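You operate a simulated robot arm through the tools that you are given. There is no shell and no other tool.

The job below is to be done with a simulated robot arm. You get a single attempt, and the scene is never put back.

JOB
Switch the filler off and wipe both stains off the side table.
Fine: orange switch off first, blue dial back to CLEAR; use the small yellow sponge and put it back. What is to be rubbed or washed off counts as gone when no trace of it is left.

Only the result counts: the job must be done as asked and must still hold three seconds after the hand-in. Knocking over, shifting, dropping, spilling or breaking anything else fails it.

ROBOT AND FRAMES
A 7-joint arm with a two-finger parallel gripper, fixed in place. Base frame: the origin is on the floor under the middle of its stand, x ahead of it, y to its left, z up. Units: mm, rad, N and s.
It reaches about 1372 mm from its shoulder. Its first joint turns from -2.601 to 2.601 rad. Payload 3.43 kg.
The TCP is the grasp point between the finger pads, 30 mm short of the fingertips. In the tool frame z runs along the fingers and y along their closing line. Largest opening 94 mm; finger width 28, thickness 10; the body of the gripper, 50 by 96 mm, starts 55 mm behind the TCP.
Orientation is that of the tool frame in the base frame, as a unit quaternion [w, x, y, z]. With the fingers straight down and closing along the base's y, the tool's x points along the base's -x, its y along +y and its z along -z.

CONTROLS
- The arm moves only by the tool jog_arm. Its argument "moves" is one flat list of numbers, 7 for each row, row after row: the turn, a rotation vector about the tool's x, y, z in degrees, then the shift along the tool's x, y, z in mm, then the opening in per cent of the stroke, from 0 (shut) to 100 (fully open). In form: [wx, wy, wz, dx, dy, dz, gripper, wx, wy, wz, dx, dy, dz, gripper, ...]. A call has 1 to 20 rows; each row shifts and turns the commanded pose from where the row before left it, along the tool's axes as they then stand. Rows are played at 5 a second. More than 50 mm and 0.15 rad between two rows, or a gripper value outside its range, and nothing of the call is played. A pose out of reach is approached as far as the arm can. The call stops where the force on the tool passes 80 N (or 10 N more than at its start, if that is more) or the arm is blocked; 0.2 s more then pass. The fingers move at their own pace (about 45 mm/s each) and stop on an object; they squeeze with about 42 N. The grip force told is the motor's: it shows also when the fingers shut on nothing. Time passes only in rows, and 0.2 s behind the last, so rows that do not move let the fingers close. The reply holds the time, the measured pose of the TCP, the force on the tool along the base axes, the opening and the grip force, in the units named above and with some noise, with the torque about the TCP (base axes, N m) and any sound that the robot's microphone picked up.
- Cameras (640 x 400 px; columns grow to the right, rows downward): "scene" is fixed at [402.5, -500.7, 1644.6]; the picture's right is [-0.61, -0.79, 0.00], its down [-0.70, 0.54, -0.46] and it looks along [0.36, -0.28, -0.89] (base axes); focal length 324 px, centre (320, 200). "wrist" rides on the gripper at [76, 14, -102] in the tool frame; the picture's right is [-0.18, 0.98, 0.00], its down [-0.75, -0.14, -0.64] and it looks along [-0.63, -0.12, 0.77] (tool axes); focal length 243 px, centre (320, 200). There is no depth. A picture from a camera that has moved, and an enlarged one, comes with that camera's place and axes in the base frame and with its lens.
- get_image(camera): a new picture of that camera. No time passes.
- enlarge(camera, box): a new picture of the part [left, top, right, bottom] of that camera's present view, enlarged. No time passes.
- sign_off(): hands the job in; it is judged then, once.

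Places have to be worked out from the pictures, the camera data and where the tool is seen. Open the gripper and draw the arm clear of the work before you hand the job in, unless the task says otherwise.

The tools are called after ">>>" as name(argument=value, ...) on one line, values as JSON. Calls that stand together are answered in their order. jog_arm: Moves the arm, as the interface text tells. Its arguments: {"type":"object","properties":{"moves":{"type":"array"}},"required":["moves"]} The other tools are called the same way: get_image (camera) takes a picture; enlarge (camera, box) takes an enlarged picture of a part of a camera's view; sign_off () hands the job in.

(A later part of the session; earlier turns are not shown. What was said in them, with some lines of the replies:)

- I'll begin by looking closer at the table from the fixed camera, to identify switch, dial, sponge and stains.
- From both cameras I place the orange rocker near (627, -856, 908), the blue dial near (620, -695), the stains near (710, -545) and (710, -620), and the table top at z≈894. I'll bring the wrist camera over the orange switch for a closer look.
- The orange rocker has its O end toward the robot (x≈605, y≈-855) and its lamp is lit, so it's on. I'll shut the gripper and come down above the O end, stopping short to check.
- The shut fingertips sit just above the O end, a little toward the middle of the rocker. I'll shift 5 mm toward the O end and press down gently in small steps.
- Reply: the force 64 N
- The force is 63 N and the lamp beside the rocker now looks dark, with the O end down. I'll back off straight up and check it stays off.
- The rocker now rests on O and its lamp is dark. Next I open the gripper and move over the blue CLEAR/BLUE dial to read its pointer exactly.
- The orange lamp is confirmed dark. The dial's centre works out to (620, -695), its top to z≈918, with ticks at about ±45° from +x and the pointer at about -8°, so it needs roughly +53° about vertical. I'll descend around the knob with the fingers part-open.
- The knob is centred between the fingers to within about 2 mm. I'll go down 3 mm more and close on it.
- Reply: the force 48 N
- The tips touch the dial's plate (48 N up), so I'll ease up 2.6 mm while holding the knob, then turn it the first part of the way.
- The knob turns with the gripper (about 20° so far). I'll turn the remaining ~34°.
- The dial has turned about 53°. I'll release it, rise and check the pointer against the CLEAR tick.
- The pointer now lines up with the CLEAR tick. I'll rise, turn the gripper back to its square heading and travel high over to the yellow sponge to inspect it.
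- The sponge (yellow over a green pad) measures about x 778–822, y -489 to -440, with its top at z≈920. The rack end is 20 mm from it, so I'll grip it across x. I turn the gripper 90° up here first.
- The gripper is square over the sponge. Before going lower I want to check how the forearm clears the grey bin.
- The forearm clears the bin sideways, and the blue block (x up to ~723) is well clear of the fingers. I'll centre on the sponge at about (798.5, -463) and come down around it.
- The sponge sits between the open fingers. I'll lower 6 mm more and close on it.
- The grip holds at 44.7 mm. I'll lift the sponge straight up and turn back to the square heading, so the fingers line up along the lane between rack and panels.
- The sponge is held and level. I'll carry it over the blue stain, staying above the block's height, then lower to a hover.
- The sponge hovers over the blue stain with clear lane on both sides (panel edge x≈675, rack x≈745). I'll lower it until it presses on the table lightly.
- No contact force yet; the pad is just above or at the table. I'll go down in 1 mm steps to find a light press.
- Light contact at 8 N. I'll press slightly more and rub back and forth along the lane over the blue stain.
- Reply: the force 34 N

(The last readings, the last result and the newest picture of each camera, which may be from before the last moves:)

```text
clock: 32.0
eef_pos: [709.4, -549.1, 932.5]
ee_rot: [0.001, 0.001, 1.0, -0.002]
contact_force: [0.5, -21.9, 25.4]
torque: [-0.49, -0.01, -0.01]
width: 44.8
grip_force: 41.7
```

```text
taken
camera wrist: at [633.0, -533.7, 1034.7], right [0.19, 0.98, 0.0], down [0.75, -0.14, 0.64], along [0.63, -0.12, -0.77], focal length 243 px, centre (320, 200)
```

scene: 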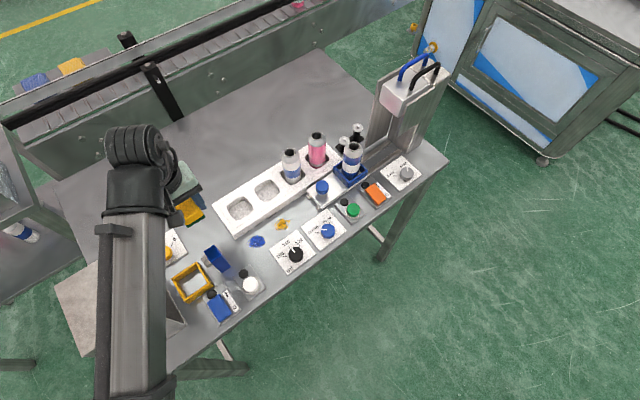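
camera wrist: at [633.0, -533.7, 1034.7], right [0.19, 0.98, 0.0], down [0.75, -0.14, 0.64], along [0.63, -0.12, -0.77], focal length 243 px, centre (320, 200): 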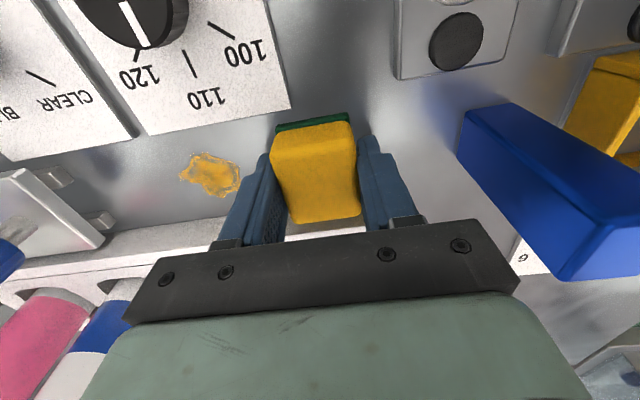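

Rubbing works (about 25 N down, 22 N friction). I'll repeat the strokes with small sideways offsets to cover the whole blue stain.

>>> jog_arm(moves=[0, 0, 0, -6, 0, 0, 0, 0, 0, 0, 0, 9, 0, 0, 0, 0, 0, 0, 9, 0, 0, 0, 0, 0, 0, -9, 0, 0, 0, 0, 0, 0, -9, 0, 0, 0, 0, 0, 0, -9, 0, 0, 0, 0, 0, 0, -9, 0, 0, 0, 0, 0, 0, 9, 0, 0, 0, 0, 0, 0, 9, 0, 0, 0, 0, 0, 12, 0, 0, 0, 0, 0, 0, 0, 9, 0, 0, 0, 0, 0, 0, 9, 0, 0, 0, 0, 0, 0, -9, 0, 0, 0, 0, 0, 0, -9, 0, 0, 0, 0, 0, 0, -9, 0, 0, 0, 0, 0, 0, -9, 0, 0, 0, 0, 0, 0, 9, 0, 0, 0, 0, 0, 0, 9, 0, 0, 0, 0, 0, -6, 0, 0, 0])

>>> jog_arm(moves=[0, 0, 0, 0, 0, -4, 0, 0, 0, 0, 0, 0, -26, 0, 0, 0, 0, 0, 0, -40, 0, 0, 0, 0, 0, 0, -40, 0, 0, 0, 0, 0, 0, 0, 0])

>>> get_image(camera="wrist")

>>> get_image(camera="scene")

```text
clock: 36.0
eef_pos: [706.7, -545.0, 932.2]
ee_rot: [-0.001, 0.001, 1.0, 0.0]
contact_force: [-12.1, -5.6, 13.3]
torque: [-0.22, 0.22, -0.06]
width: 44.8
grip_force: 41.6
```

```text
clock: 37.2
eef_pos: [707.8, -545.6, 1040.9]
ee_rot: [0.0, 0.0, 1.0, -0.001]
contact_force: [0.1, 0.2, -0.1]
torque: [0.0, -0.03, 0.0]
width: 44.8
grip_force: 41.6
```

```text
taken
camera wrist: at [631.3, -531.8, 1143.8], right [0.18, 0.98, 0.0], down [0.75, -0.14, 0.64], along [0.63, -0.12, -0.77], focal length 243 px, centre (320, 200)
```

wrist: 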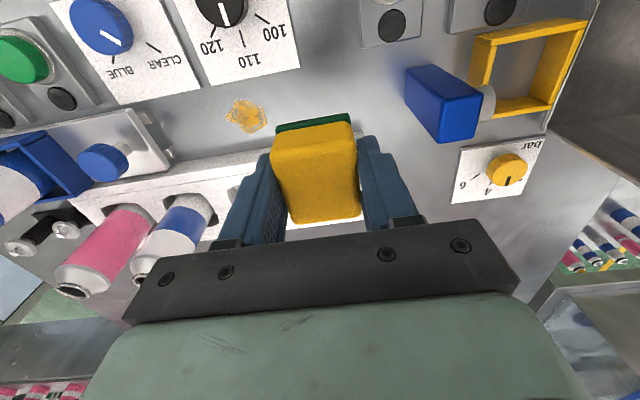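

```text
taken
```

scene: 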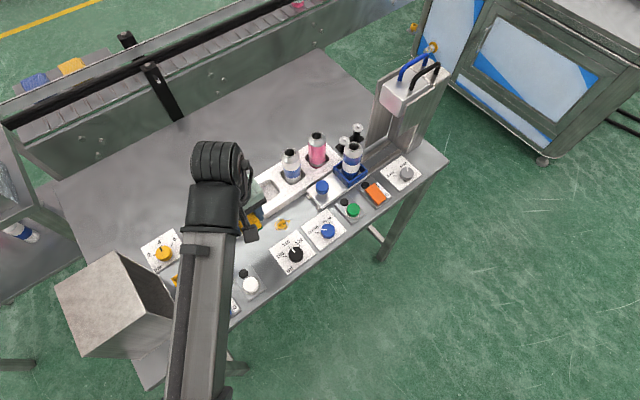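

The blue stain seems gone from the visible part. I'll shift over to above the orange stain and look at where the blue one was.

>>> jog_arm(moves=[0, 0, 0, -0.5, -25.6, 0, 0, 0, 0, 0, -0.5, -25.6, 0, 0, 0, 0, 0, -0.5, -25.6, 0, 0, 0, 0, 0, 0, 0, 0, 0])

>>> get_image(camera="wrist")

>>> enlarge(camera="wrist", box=[330, 60, 490, 180])

>>> enlarge(camera="scene", box=[190, 180, 310, 280])

```text
clock: 38.2
eef_pos: [713.0, -622.4, 1039.4]
ee_rot: [0.0, 0.0, 1.0, -0.001]
contact_force: [-0.3, 1.0, 0.7]
torque: [-0.01, -0.02, 0.0]
width: 44.7
grip_force: 42.1
```

```text
taken
camera wrist: at [635.5, -607.9, 1142.7], right [0.18, 0.98, 0.0], down [0.75, -0.14, 0.64], along [0.63, -0.12, -0.77], focal length 243 px, centre (320, 200)
```

wrist: 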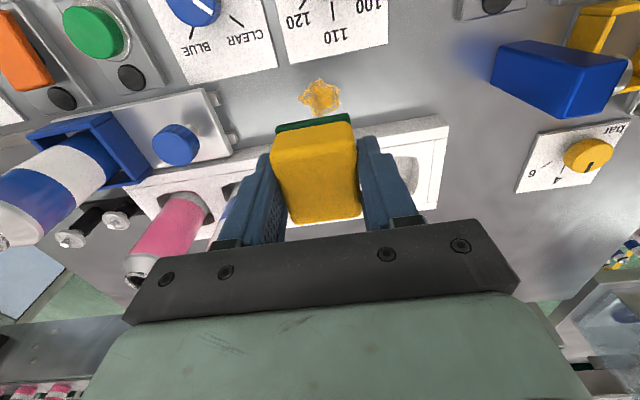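

```text
3.33 times, centred on (410, 120) of wrist
camera zoom: at [635.5, -607.9, 1142.7], right [0.18, 0.98, 0.0], down [0.75, -0.14, 0.64], along [0.63, -0.12, -0.77], focal length 809 px, centre (20, 467)
```

zoom: 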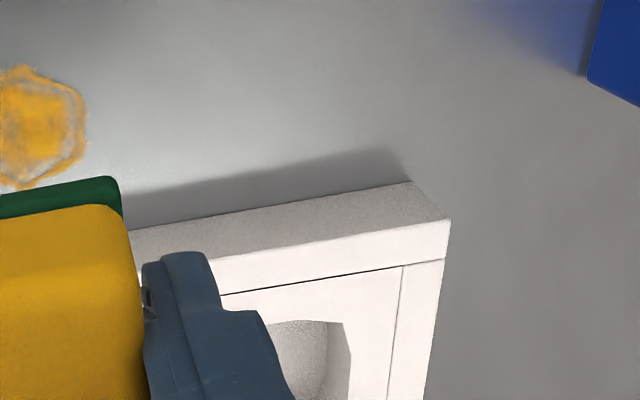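

```text
4.00 times, centred on (250, 230) of scene
camera zoom: at [402.5, -500.7, 1644.6], right [-0.61, -0.79, 0.0], down [-0.7, 0.54, -0.46], along [0.36, -0.28, -0.89], focal length 1296 px, centre (600, 80)
```

zoom: 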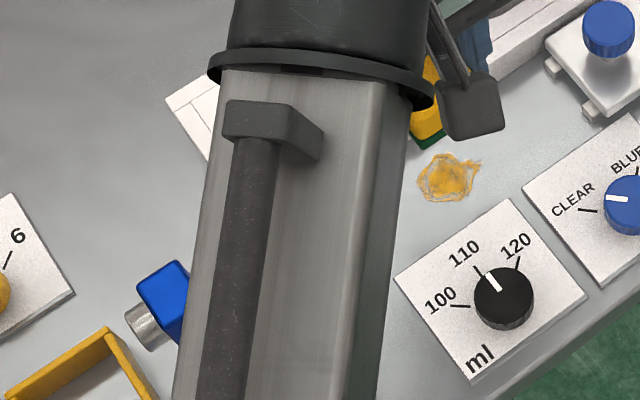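

No trace of the blue stain remains where it was. The orange stain spans about x 692–729, y -643 to -600; I'll lower the sponge onto it the same way.

>>> jog_arm(moves=[0, 0, 0, 0, 0, 40, 0, 0, 0, 0, 0, 0, 40, 0, 0, 0, 0, 0, 0, 20, 0, 0, 0, 0, 0, 0, 6, 0, 0, 0, 0, 0, 0, 2.5, 0, 0, 0, 0, 0, 0, 1, 0, 0, 0, 0, 0, 0, 0, 0])

>>> get_image(camera="wrist")

```text
clock: 39.8
eef_pos: [710.1, -624.2, 930.1]
ee_rot: [0.0, 0.0, 1.0, 0.0]
contact_force: [-0.2, -0.3, 1.3]
torque: [-0.02, 0.0, 0.01]
width: 44.9
grip_force: 41.8
```

```text
taken
camera wrist: at [634.8, -608.8, 1034.4], right [0.18, 0.98, 0.0], down [0.75, -0.14, 0.64], along [0.63, -0.12, -0.77], focal length 243 px, centre (320, 200)
```

wrist: 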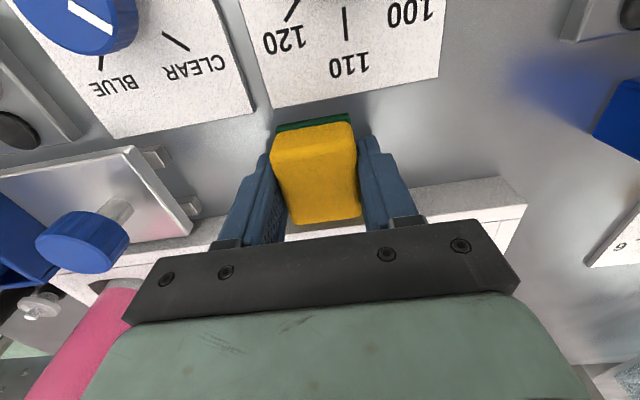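

Just touching. I'll press about 1 mm more and rub the orange stain back and forth, with sideways offsets.

>>> jog_arm(moves=[0, 0, 0, 0, 0, 1.1, 0, 0, 0, 0, 0, 9, 0, 0, 0, 0, 0, 0, 9, 0, 0, 0, 0, 0, 0, -9, 0, 0, 0, 0, 0, 0, -9, 0, 0, 0, 0, 0, 0, -9, 0, 0, 0, 0, 0, 0, -9, 0, 0, 0, 0, 0, 0, 9, 0, 0, 0, 0, 0, 0, 9, 0, 0])

>>> jog_arm(moves=[0, 0, 0, -6, 0, 0, 0, 0, 0, 0, 0, 9, 0, 0, 0, 0, 0, 0, 9, 0, 0, 0, 0, 0, 0, -9, 0, 0, 0, 0, 0, 0, -9, 0, 0, 0, 0, 0, 0, -9, 0, 0, 0, 0, 0, 0, -9, 0, 0, 0, 0, 0, 0, 9, 0, 0, 0, 0, 0, 0, 9, 0, 0, 0, 0, 0, 12, 0, 0, 0, 0, 0, 0, 0, 9, 0, 0, 0, 0, 0, 0, 9, 0, 0, 0, 0, 0, 0, -9, 0, 0, 0, 0, 0, 0, -9, 0, 0, 0, 0, 0, 0, -9, 0, 0, 0, 0, 0, 0, -9, 0, 0, 0, 0, 0, 0, 9, 0, 0, 0, 0, 0, 0, 9, 0, 0, 0, 0, 0, -6, 0, 0, 0])

```text
clock: 41.8
eef_pos: [710.4, -625.7, 931.6]
ee_rot: [0.0, 0.001, 1.0, -0.001]
contact_force: [-1.4, -11.4, 11.9]
torque: [-0.29, 0.06, -0.03]
width: 44.9
grip_force: 41.8
```

```text
clock: 45.8
eef_pos: [709.8, -622.2, 931.6]
ee_rot: [-0.001, 0.001, 1.0, 0.0]
contact_force: [-9.6, -4.4, 13.1]
torque: [-0.18, 0.21, -0.05]
width: 44.8
grip_force: 42.2
```

Both passes done over the orange stain. I'll lift and shift back along the lane to inspect the spot.

>>> jog_arm(moves=[0, 0, 0, 0, 0, -4, 0, 0, 0, 0, 0, 0, -26, 0, 0, 0, 0, 0, 0, -40, 0, 0, 0, 0, 0, 0, -45, 0, 0, 0, 0, -15, 30, 0, 0, 0, 0, 0, -15, 30, 0, 0, 0, 0, 0, -15, 30, 0, 0, 0, 0, 0, 0, 0, 0, 0])

>>> get_image(camera="wrist")

>>> enlarge(camera="wrist", box=[130, 0, 370, 130])

>>> enlarge(camera="scene", box=[220, 180, 340, 280])

```text
clock: 47.6
eef_pos: [754.2, -533.8, 1046.1]
ee_rot: [0.0, 0.0, 1.0, 0.001]
contact_force: [-0.4, 0.5, -0.8]
torque: [0.0, 0.02, -0.01]
width: 44.8
grip_force: 42.1
```

```text
taken
camera wrist: at [678.4, -518.5, 1149.1], right [0.18, 0.98, 0.0], down [0.75, -0.14, 0.64], along [0.63, -0.12, -0.77], focal length 243 px, centre (320, 200)
```

wrist: 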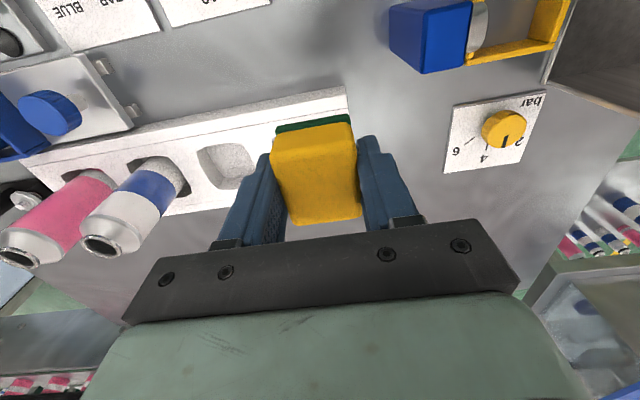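

```text
2.67 times, centred on (250, 65) of wrist
camera zoom: at [678.4, -518.5, 1149.1], right [0.18, 0.98, 0.0], down [0.75, -0.14, 0.64], along [0.63, -0.12, -0.77], focal length 647 px, centre (507, 560)
```

zoom: 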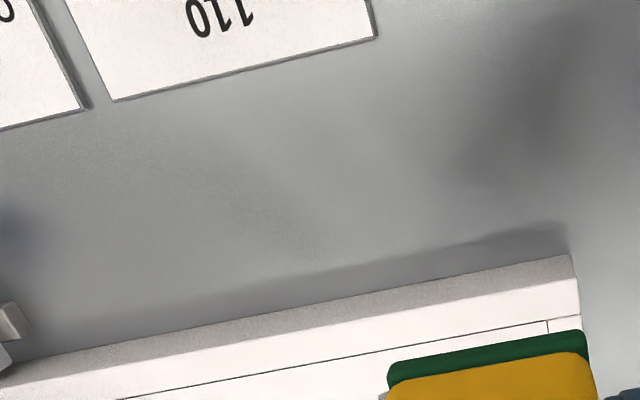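

```text
4.00 times, centred on (280, 230) of scene
camera zoom: at [402.5, -500.7, 1644.6], right [-0.61, -0.79, 0.0], down [-0.7, 0.54, -0.46], along [0.36, -0.28, -0.89], focal length 1296 px, centre (480, 80)
```

zoom: 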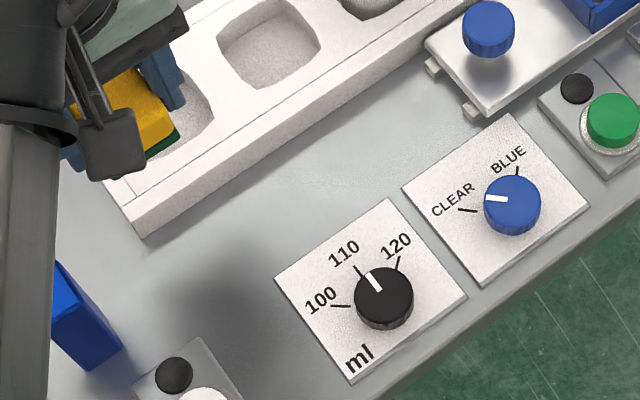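

Both spots look clean; I'll magnify each to be sure no faint trace is left.

>>> enlarge(camera="scene", box=[262, 206, 302, 242])

>>> enlarge(camera="scene", box=[236, 222, 276, 258])

>>> enlarge(camera="wrist", box=[180, 40, 280, 110])

>>> enlarge(camera="wrist", box=[260, 20, 360, 90])

```text
11.11 times, centred on (282, 224) of scene
camera zoom: at [402.5, -500.7, 1644.6], right [-0.61, -0.79, 0.0], down [-0.7, 0.54, -0.46], along [0.36, -0.28, -0.89], focal length 3600 px, centre (742, -67)
```

zoom: 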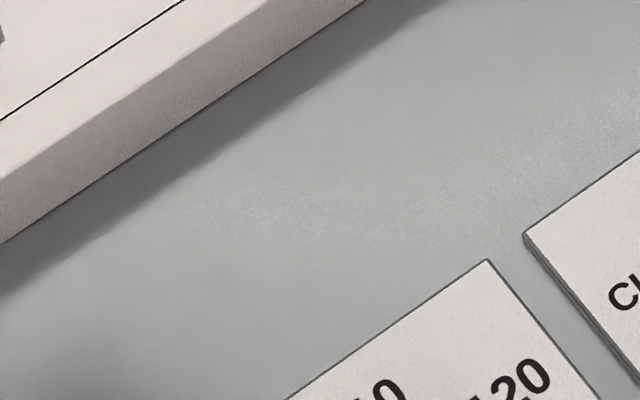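

```text
11.11 times, centred on (256, 240) of scene
camera zoom: at [402.5, -500.7, 1644.6], right [-0.61, -0.79, 0.0], down [-0.7, 0.54, -0.46], along [0.36, -0.28, -0.89], focal length 3600 px, centre (1031, -244)
```

zoom: 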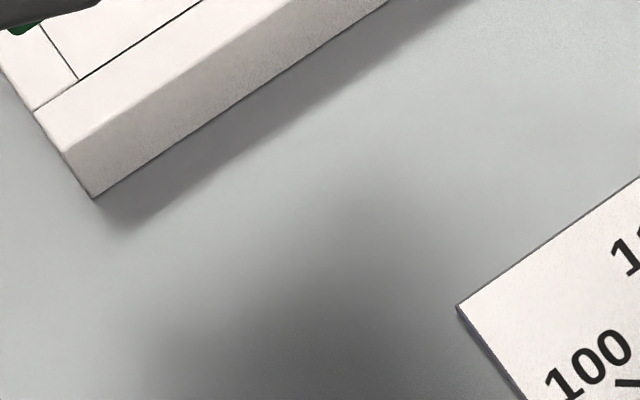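

```text
5.71 times, centred on (230, 75) of wrist
camera zoom: at [678.4, -518.5, 1149.1], right [0.18, 0.98, 0.0], down [0.75, -0.14, 0.64], along [0.63, -0.12, -0.77], focal length 1386 px, centre (834, 914)
```

zoom: 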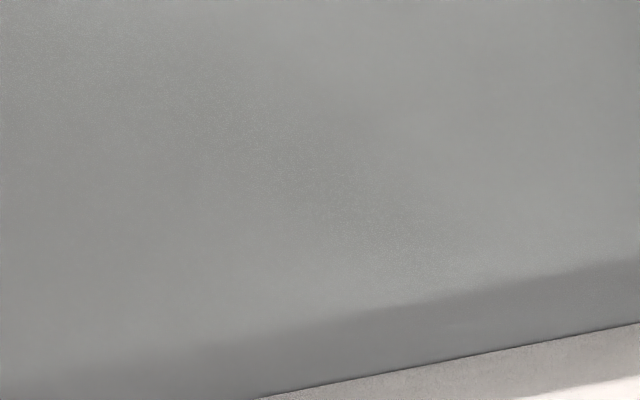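

```text
5.71 times, centred on (310, 55) of wrist
camera zoom: at [678.4, -518.5, 1149.1], right [0.18, 0.98, 0.0], down [0.75, -0.14, 0.64], along [0.63, -0.12, -0.77], focal length 1386 px, centre (377, 1029)
```

zoom: 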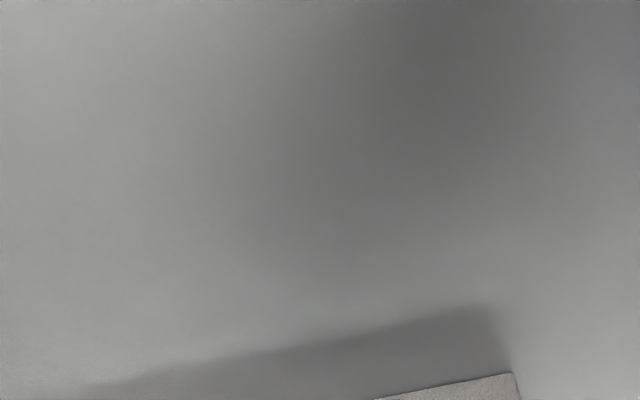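

Both spots look clean under magnification. I'll carry the sponge back above its home, turn to the pick-up heading, and take one more look at the table without the arm's shadow before setting it down.

>>> jog_arm(moves=[0, 0, 0, -15, 23, -3, 0, 0, 0, 0, -15, 23, -3, 0, 0, 0, 0, -15, 22.5, -3, 0, 0, 0, -8.18, 0, 0, 0, 0, 0, 0, -8.18, 0, 0, 0, 0, 0, 0, -8.18, 0, 0, 0, 0, 0, 0, -8.18, 0, 0, 0, 0, 0, 0, -8.18, 0, 0, 0, 0, 0, 0, -8.18, 0, 0, 0, 0, 0, 0, -8.18, 0, 0, 0, 0, 0, 0, -8.18, 0, 0, 0, 0, 0, 0, -8.18, 0, 0, 0, 0, 0, 0, -8.18, 0, 0, 0, 0, 0, 0, -8.2, 0, 0, 0, 0, 0, 0, 0, 0, 0, 0, 0])

>>> get_image(camera="wrist")

>>> enlarge(camera="scene", box=[230, 190, 330, 265])

>>> enlarge(camera="scene", box=[236, 214, 296, 254])

```text
clock: 50.8
eef_pos: [801.5, -465.2, 1055.1]
ee_rot: [0.001, 0.708, -0.706, 0.0]
contact_force: [-0.5, -0.3, -0.1]
torque: [0.01, -0.03, -0.02]
width: 44.8
grip_force: 41.8
```

```text
taken
camera wrist: at [787.1, -540.9, 1157.5], right [-0.98, 0.18, 0.0], down [0.14, 0.75, 0.64], along [0.12, 0.63, -0.77], focal length 243 px, centre (320, 200)
```

wrist: 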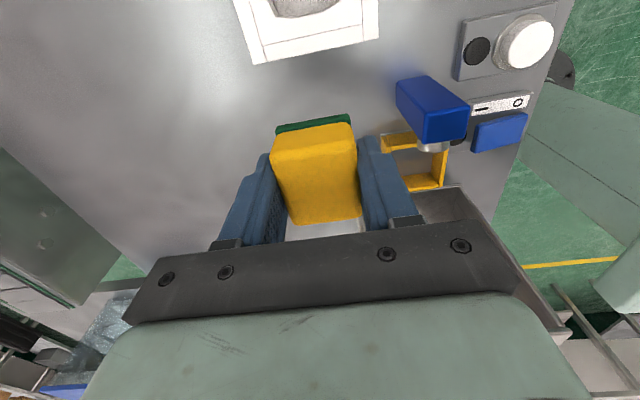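

```text
5.33 times, centred on (280, 228) of scene
camera zoom: at [402.5, -500.7, 1644.6], right [-0.61, -0.79, 0.0], down [-0.7, 0.54, -0.46], along [0.36, -0.28, -0.89], focal length 1728 px, centre (533, 53)
```

zoom: 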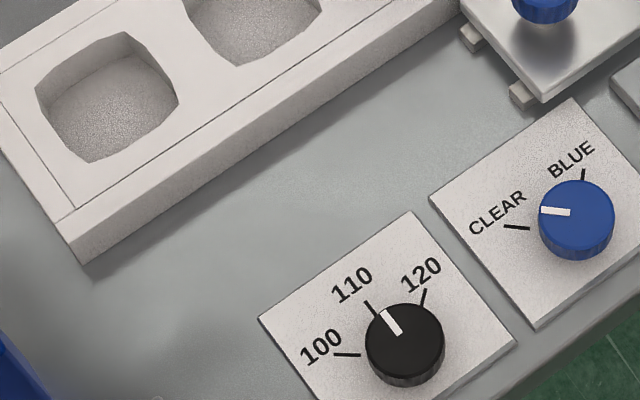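

```text
10.00 times, centred on (266, 234) of scene
camera zoom: at [402.5, -500.7, 1644.6], right [-0.61, -0.79, 0.0], down [-0.7, 0.54, -0.46], along [0.36, -0.28, -0.89], focal length 3240 px, centre (860, -140)
```

zoom: 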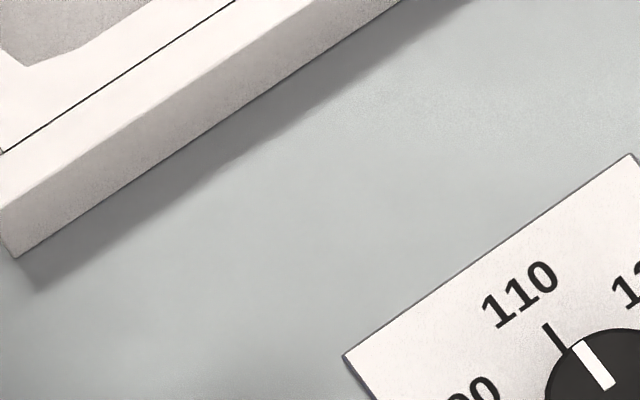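

Both stains are completely gone and the dial pointer lines up with CLEAR. I'll now lower the sponge straight down onto its original place.

>>> jog_arm(moves=[0, 0, 0, 0, 0, 40, 0, 0, 0, 0, 0, 0, 40, 0, 0, 0, 0, 0, 0, 25, 0, 0, 0, 0, 0, 0, 10, 0, 0, 0, 0, 0, 0, 5, 0, 0, 0, 0, 0, 0, 2, 0, 0, 0, 0, 0, 0, 0.3, 0, 0, 0, 0, 0, 0, 0, 0])

>>> get_image(camera="wrist")

```text
clock: 52.6
eef_pos: [800.3, -465.5, 932.8]
ee_rot: [0.001, 0.707, -0.707, 0.0]
contact_force: [0.2, -1.0, 0.6]
torque: [-0.01, -0.02, 0.01]
width: 44.8
grip_force: 42.0
```

```text
taken
camera wrist: at [786.3, -540.3, 1035.1], right [-0.98, 0.18, 0.0], down [0.14, 0.75, 0.64], along [0.12, 0.63, -0.77], focal length 243 px, centre (320, 200)
```

wrist: 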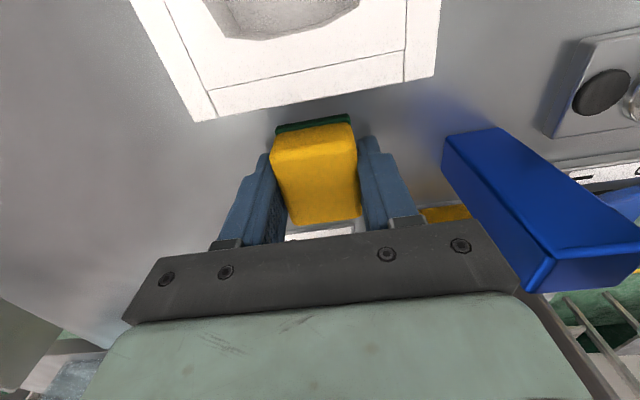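

The view matches the one at pick-up, and the pad is at table height. I'll open the fingers, wait, and rise straight up.

>>> jog_arm(moves=[0, 0, 0, 0, 0, 0.3, 0, 0, 0, 0, 0, 0, 0, 60, 0, 0, 0, 0, 0, 0, 80, 0, 0, 0, 0, 0, 0, 80, 0, 0, 0, 0, 0, 0, 80, 0, 0, 0, 0, 0, -15, 80, 0, 0, 0, 0, 0, -30, 80, 0, 0, 0, 0, 0, -40, 80, 0, 0, 0, 0, 0, -40, 80])

>>> get_image(camera="wrist")

>>> get_image(camera="scene")

```text
clock: 54.6
eef_pos: [802.8, -465.5, 1058.6]
ee_rot: [0.0, 0.707, -0.707, 0.0]
contact_force: [0.6, -0.2, 0.4]
torque: [-0.02, -0.02, -0.01]
width: 75.4
grip_force: 0.0
```

```text
taken
camera wrist: at [788.1, -541.6, 1161.0], right [-0.98, 0.18, 0.0], down [0.14, 0.75, 0.64], along [0.12, 0.63, -0.77], focal length 243 px, centre (320, 200)
```

wrist: 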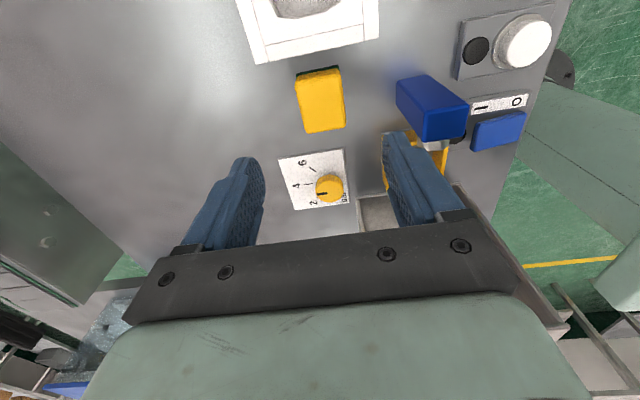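

```text
taken
```

scene: 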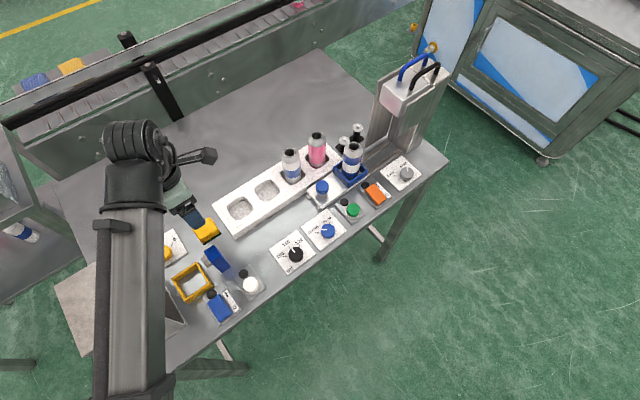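

The sponge stands on its old place and nothing else has moved. I'll rise, turn the gripper back and retreat to where the arm began.

>>> jog_arm(moves=[0, 0, 0, 0, 0, -44, 80, 0, 0, 0, 0, 0, -44, 80, 0, 0, 0, 0, 0, -44, 80, 0, 0, 8.18, 0, 0, 0, 100, 0, 0, 8.18, 0, 0, 0, 100, 0, 0, 8.18, 0, 0, 0, 100, 0, 0, 8.18, 0, 0, 0, 100, 0, 0, 8.18, 0, 0, 0, 100, 0, 0, 8.18, 0, 0, 0, 100, 0, 0, 8.18, 0, 0, 0, 100, 0, 0, 8.18, 0, 0, 0, 100, 0, 0, 8.18, 0, 0, 0, 100, 0, 0, 8.18, 0, 0, 0, 100, 0, 0, 8.2, 0, 0, 0, 100])

>>> jog_arm(moves=[0, 0, 0, 29, -36, 0, 100, 0, 0, 0, 29, -36, 0, 100, 0, 0, 0, 29, -36, 0, 100, 0, 0, 0, 29, -36, 0, 100, 0, 0, 0, 29, -36, 0, 100, 0, 0, 0, 29, -36, 0, 100, 0, 0, 0, 29, -36, 0, 100, 0, 0, 0, 29, -36, 0, 100, 0, 0, 0, 29, -36, 0, 100, 0, 0, 0, 29, -36, 0, 100, 0, 0, 0, 29, -36, 0, 100, 0, 0, 0, 0, 0, 0, 100])

>>> get_image(camera="scene")

>>> enlarge(camera="scene", box=[280, 130, 440, 230])

>>> enlarge(camera="scene", box=[130, 200, 290, 330])

>>> enlarge(camera="scene", box=[230, 190, 350, 290])

```text
clock: 57.6
eef_pos: [802.5, -465.2, 1189.1]
ee_rot: [0.0, 0.001, 1.0, 0.0]
contact_force: [0.2, 0.2, 0.4]
torque: [-0.04, -0.02, -0.01]
width: 94.0
grip_force: 0.1
```

```text
clock: 60.2
eef_pos: [483.6, -859.7, 1187.7]
ee_rot: [0.0, 0.0, 1.0, 0.0]
contact_force: [-0.5, -0.1, -1.0]
torque: [0.0, -0.03, 0.04]
width: 94.0
grip_force: 0.0
```

```text
taken
```

scene: 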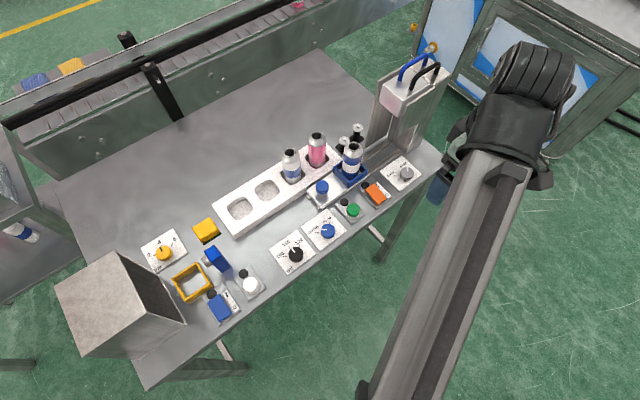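

```text
4.00 times, centred on (360, 180) of scene
camera zoom: at [402.5, -500.7, 1644.6], right [-0.61, -0.79, 0.0], down [-0.7, 0.54, -0.46], along [0.36, -0.28, -0.89], focal length 1296 px, centre (160, 280)
```

zoom: 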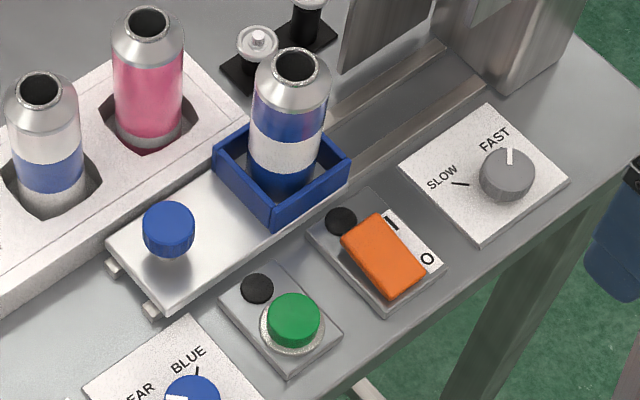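

```text
3.08 times, centred on (210, 265) of scene
camera zoom: at [402.5, -500.7, 1644.6], right [-0.61, -0.79, 0.0], down [-0.7, 0.54, -0.46], along [0.36, -0.28, -0.89], focal length 997 px, centre (658, 0)
```

zoom: 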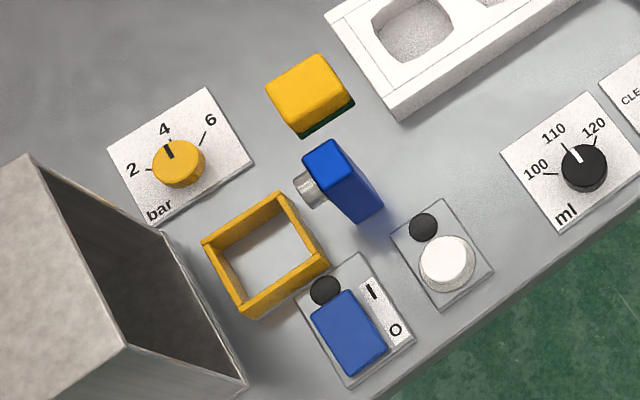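

```text
4.00 times, centred on (290, 240) of scene
camera zoom: at [402.5, -500.7, 1644.6], right [-0.61, -0.79, 0.0], down [-0.7, 0.54, -0.46], along [0.36, -0.28, -0.89], focal length 1296 px, centre (440, 40)
```

zoom: 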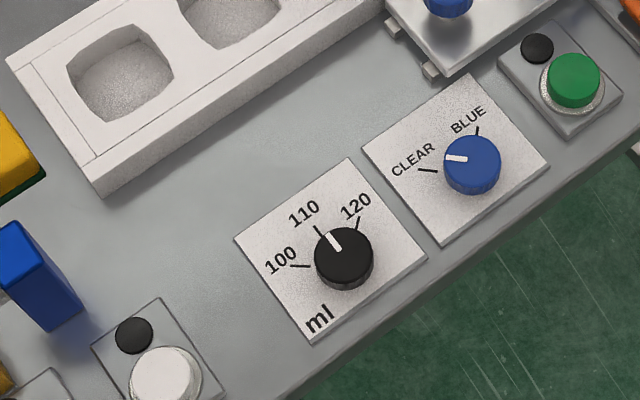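

All checks pass: the orange rocker is on O with its lamp dark, the dial points to CLEAR, both stains are gone, and the sponge is back in place. The other objects are unmoved and the arm is clear, so I hand in the job.

>>> sign_off()

```text
The job is handed in.
```

The filler is off and both stains are gone from the side table. I've handed the job in, but no verdict came back.

- **Switch:** I did this first. The orange switch is pressed to O and its lamp is dark.
- **Dial:** the blue dial is turned back to CLEAR, and its pointer lines up with the CLEAR mark.
- **Stains:** I rubbed both the blue and the orange stain with the small yellow sponge. Magnified views of both spots show no trace left.
- **Sponge:** it is back where it stood, facing the same way.

In the final pictures nothing else on the table has moved. The gripper is open and the arm is back near where it started, clear of the table.
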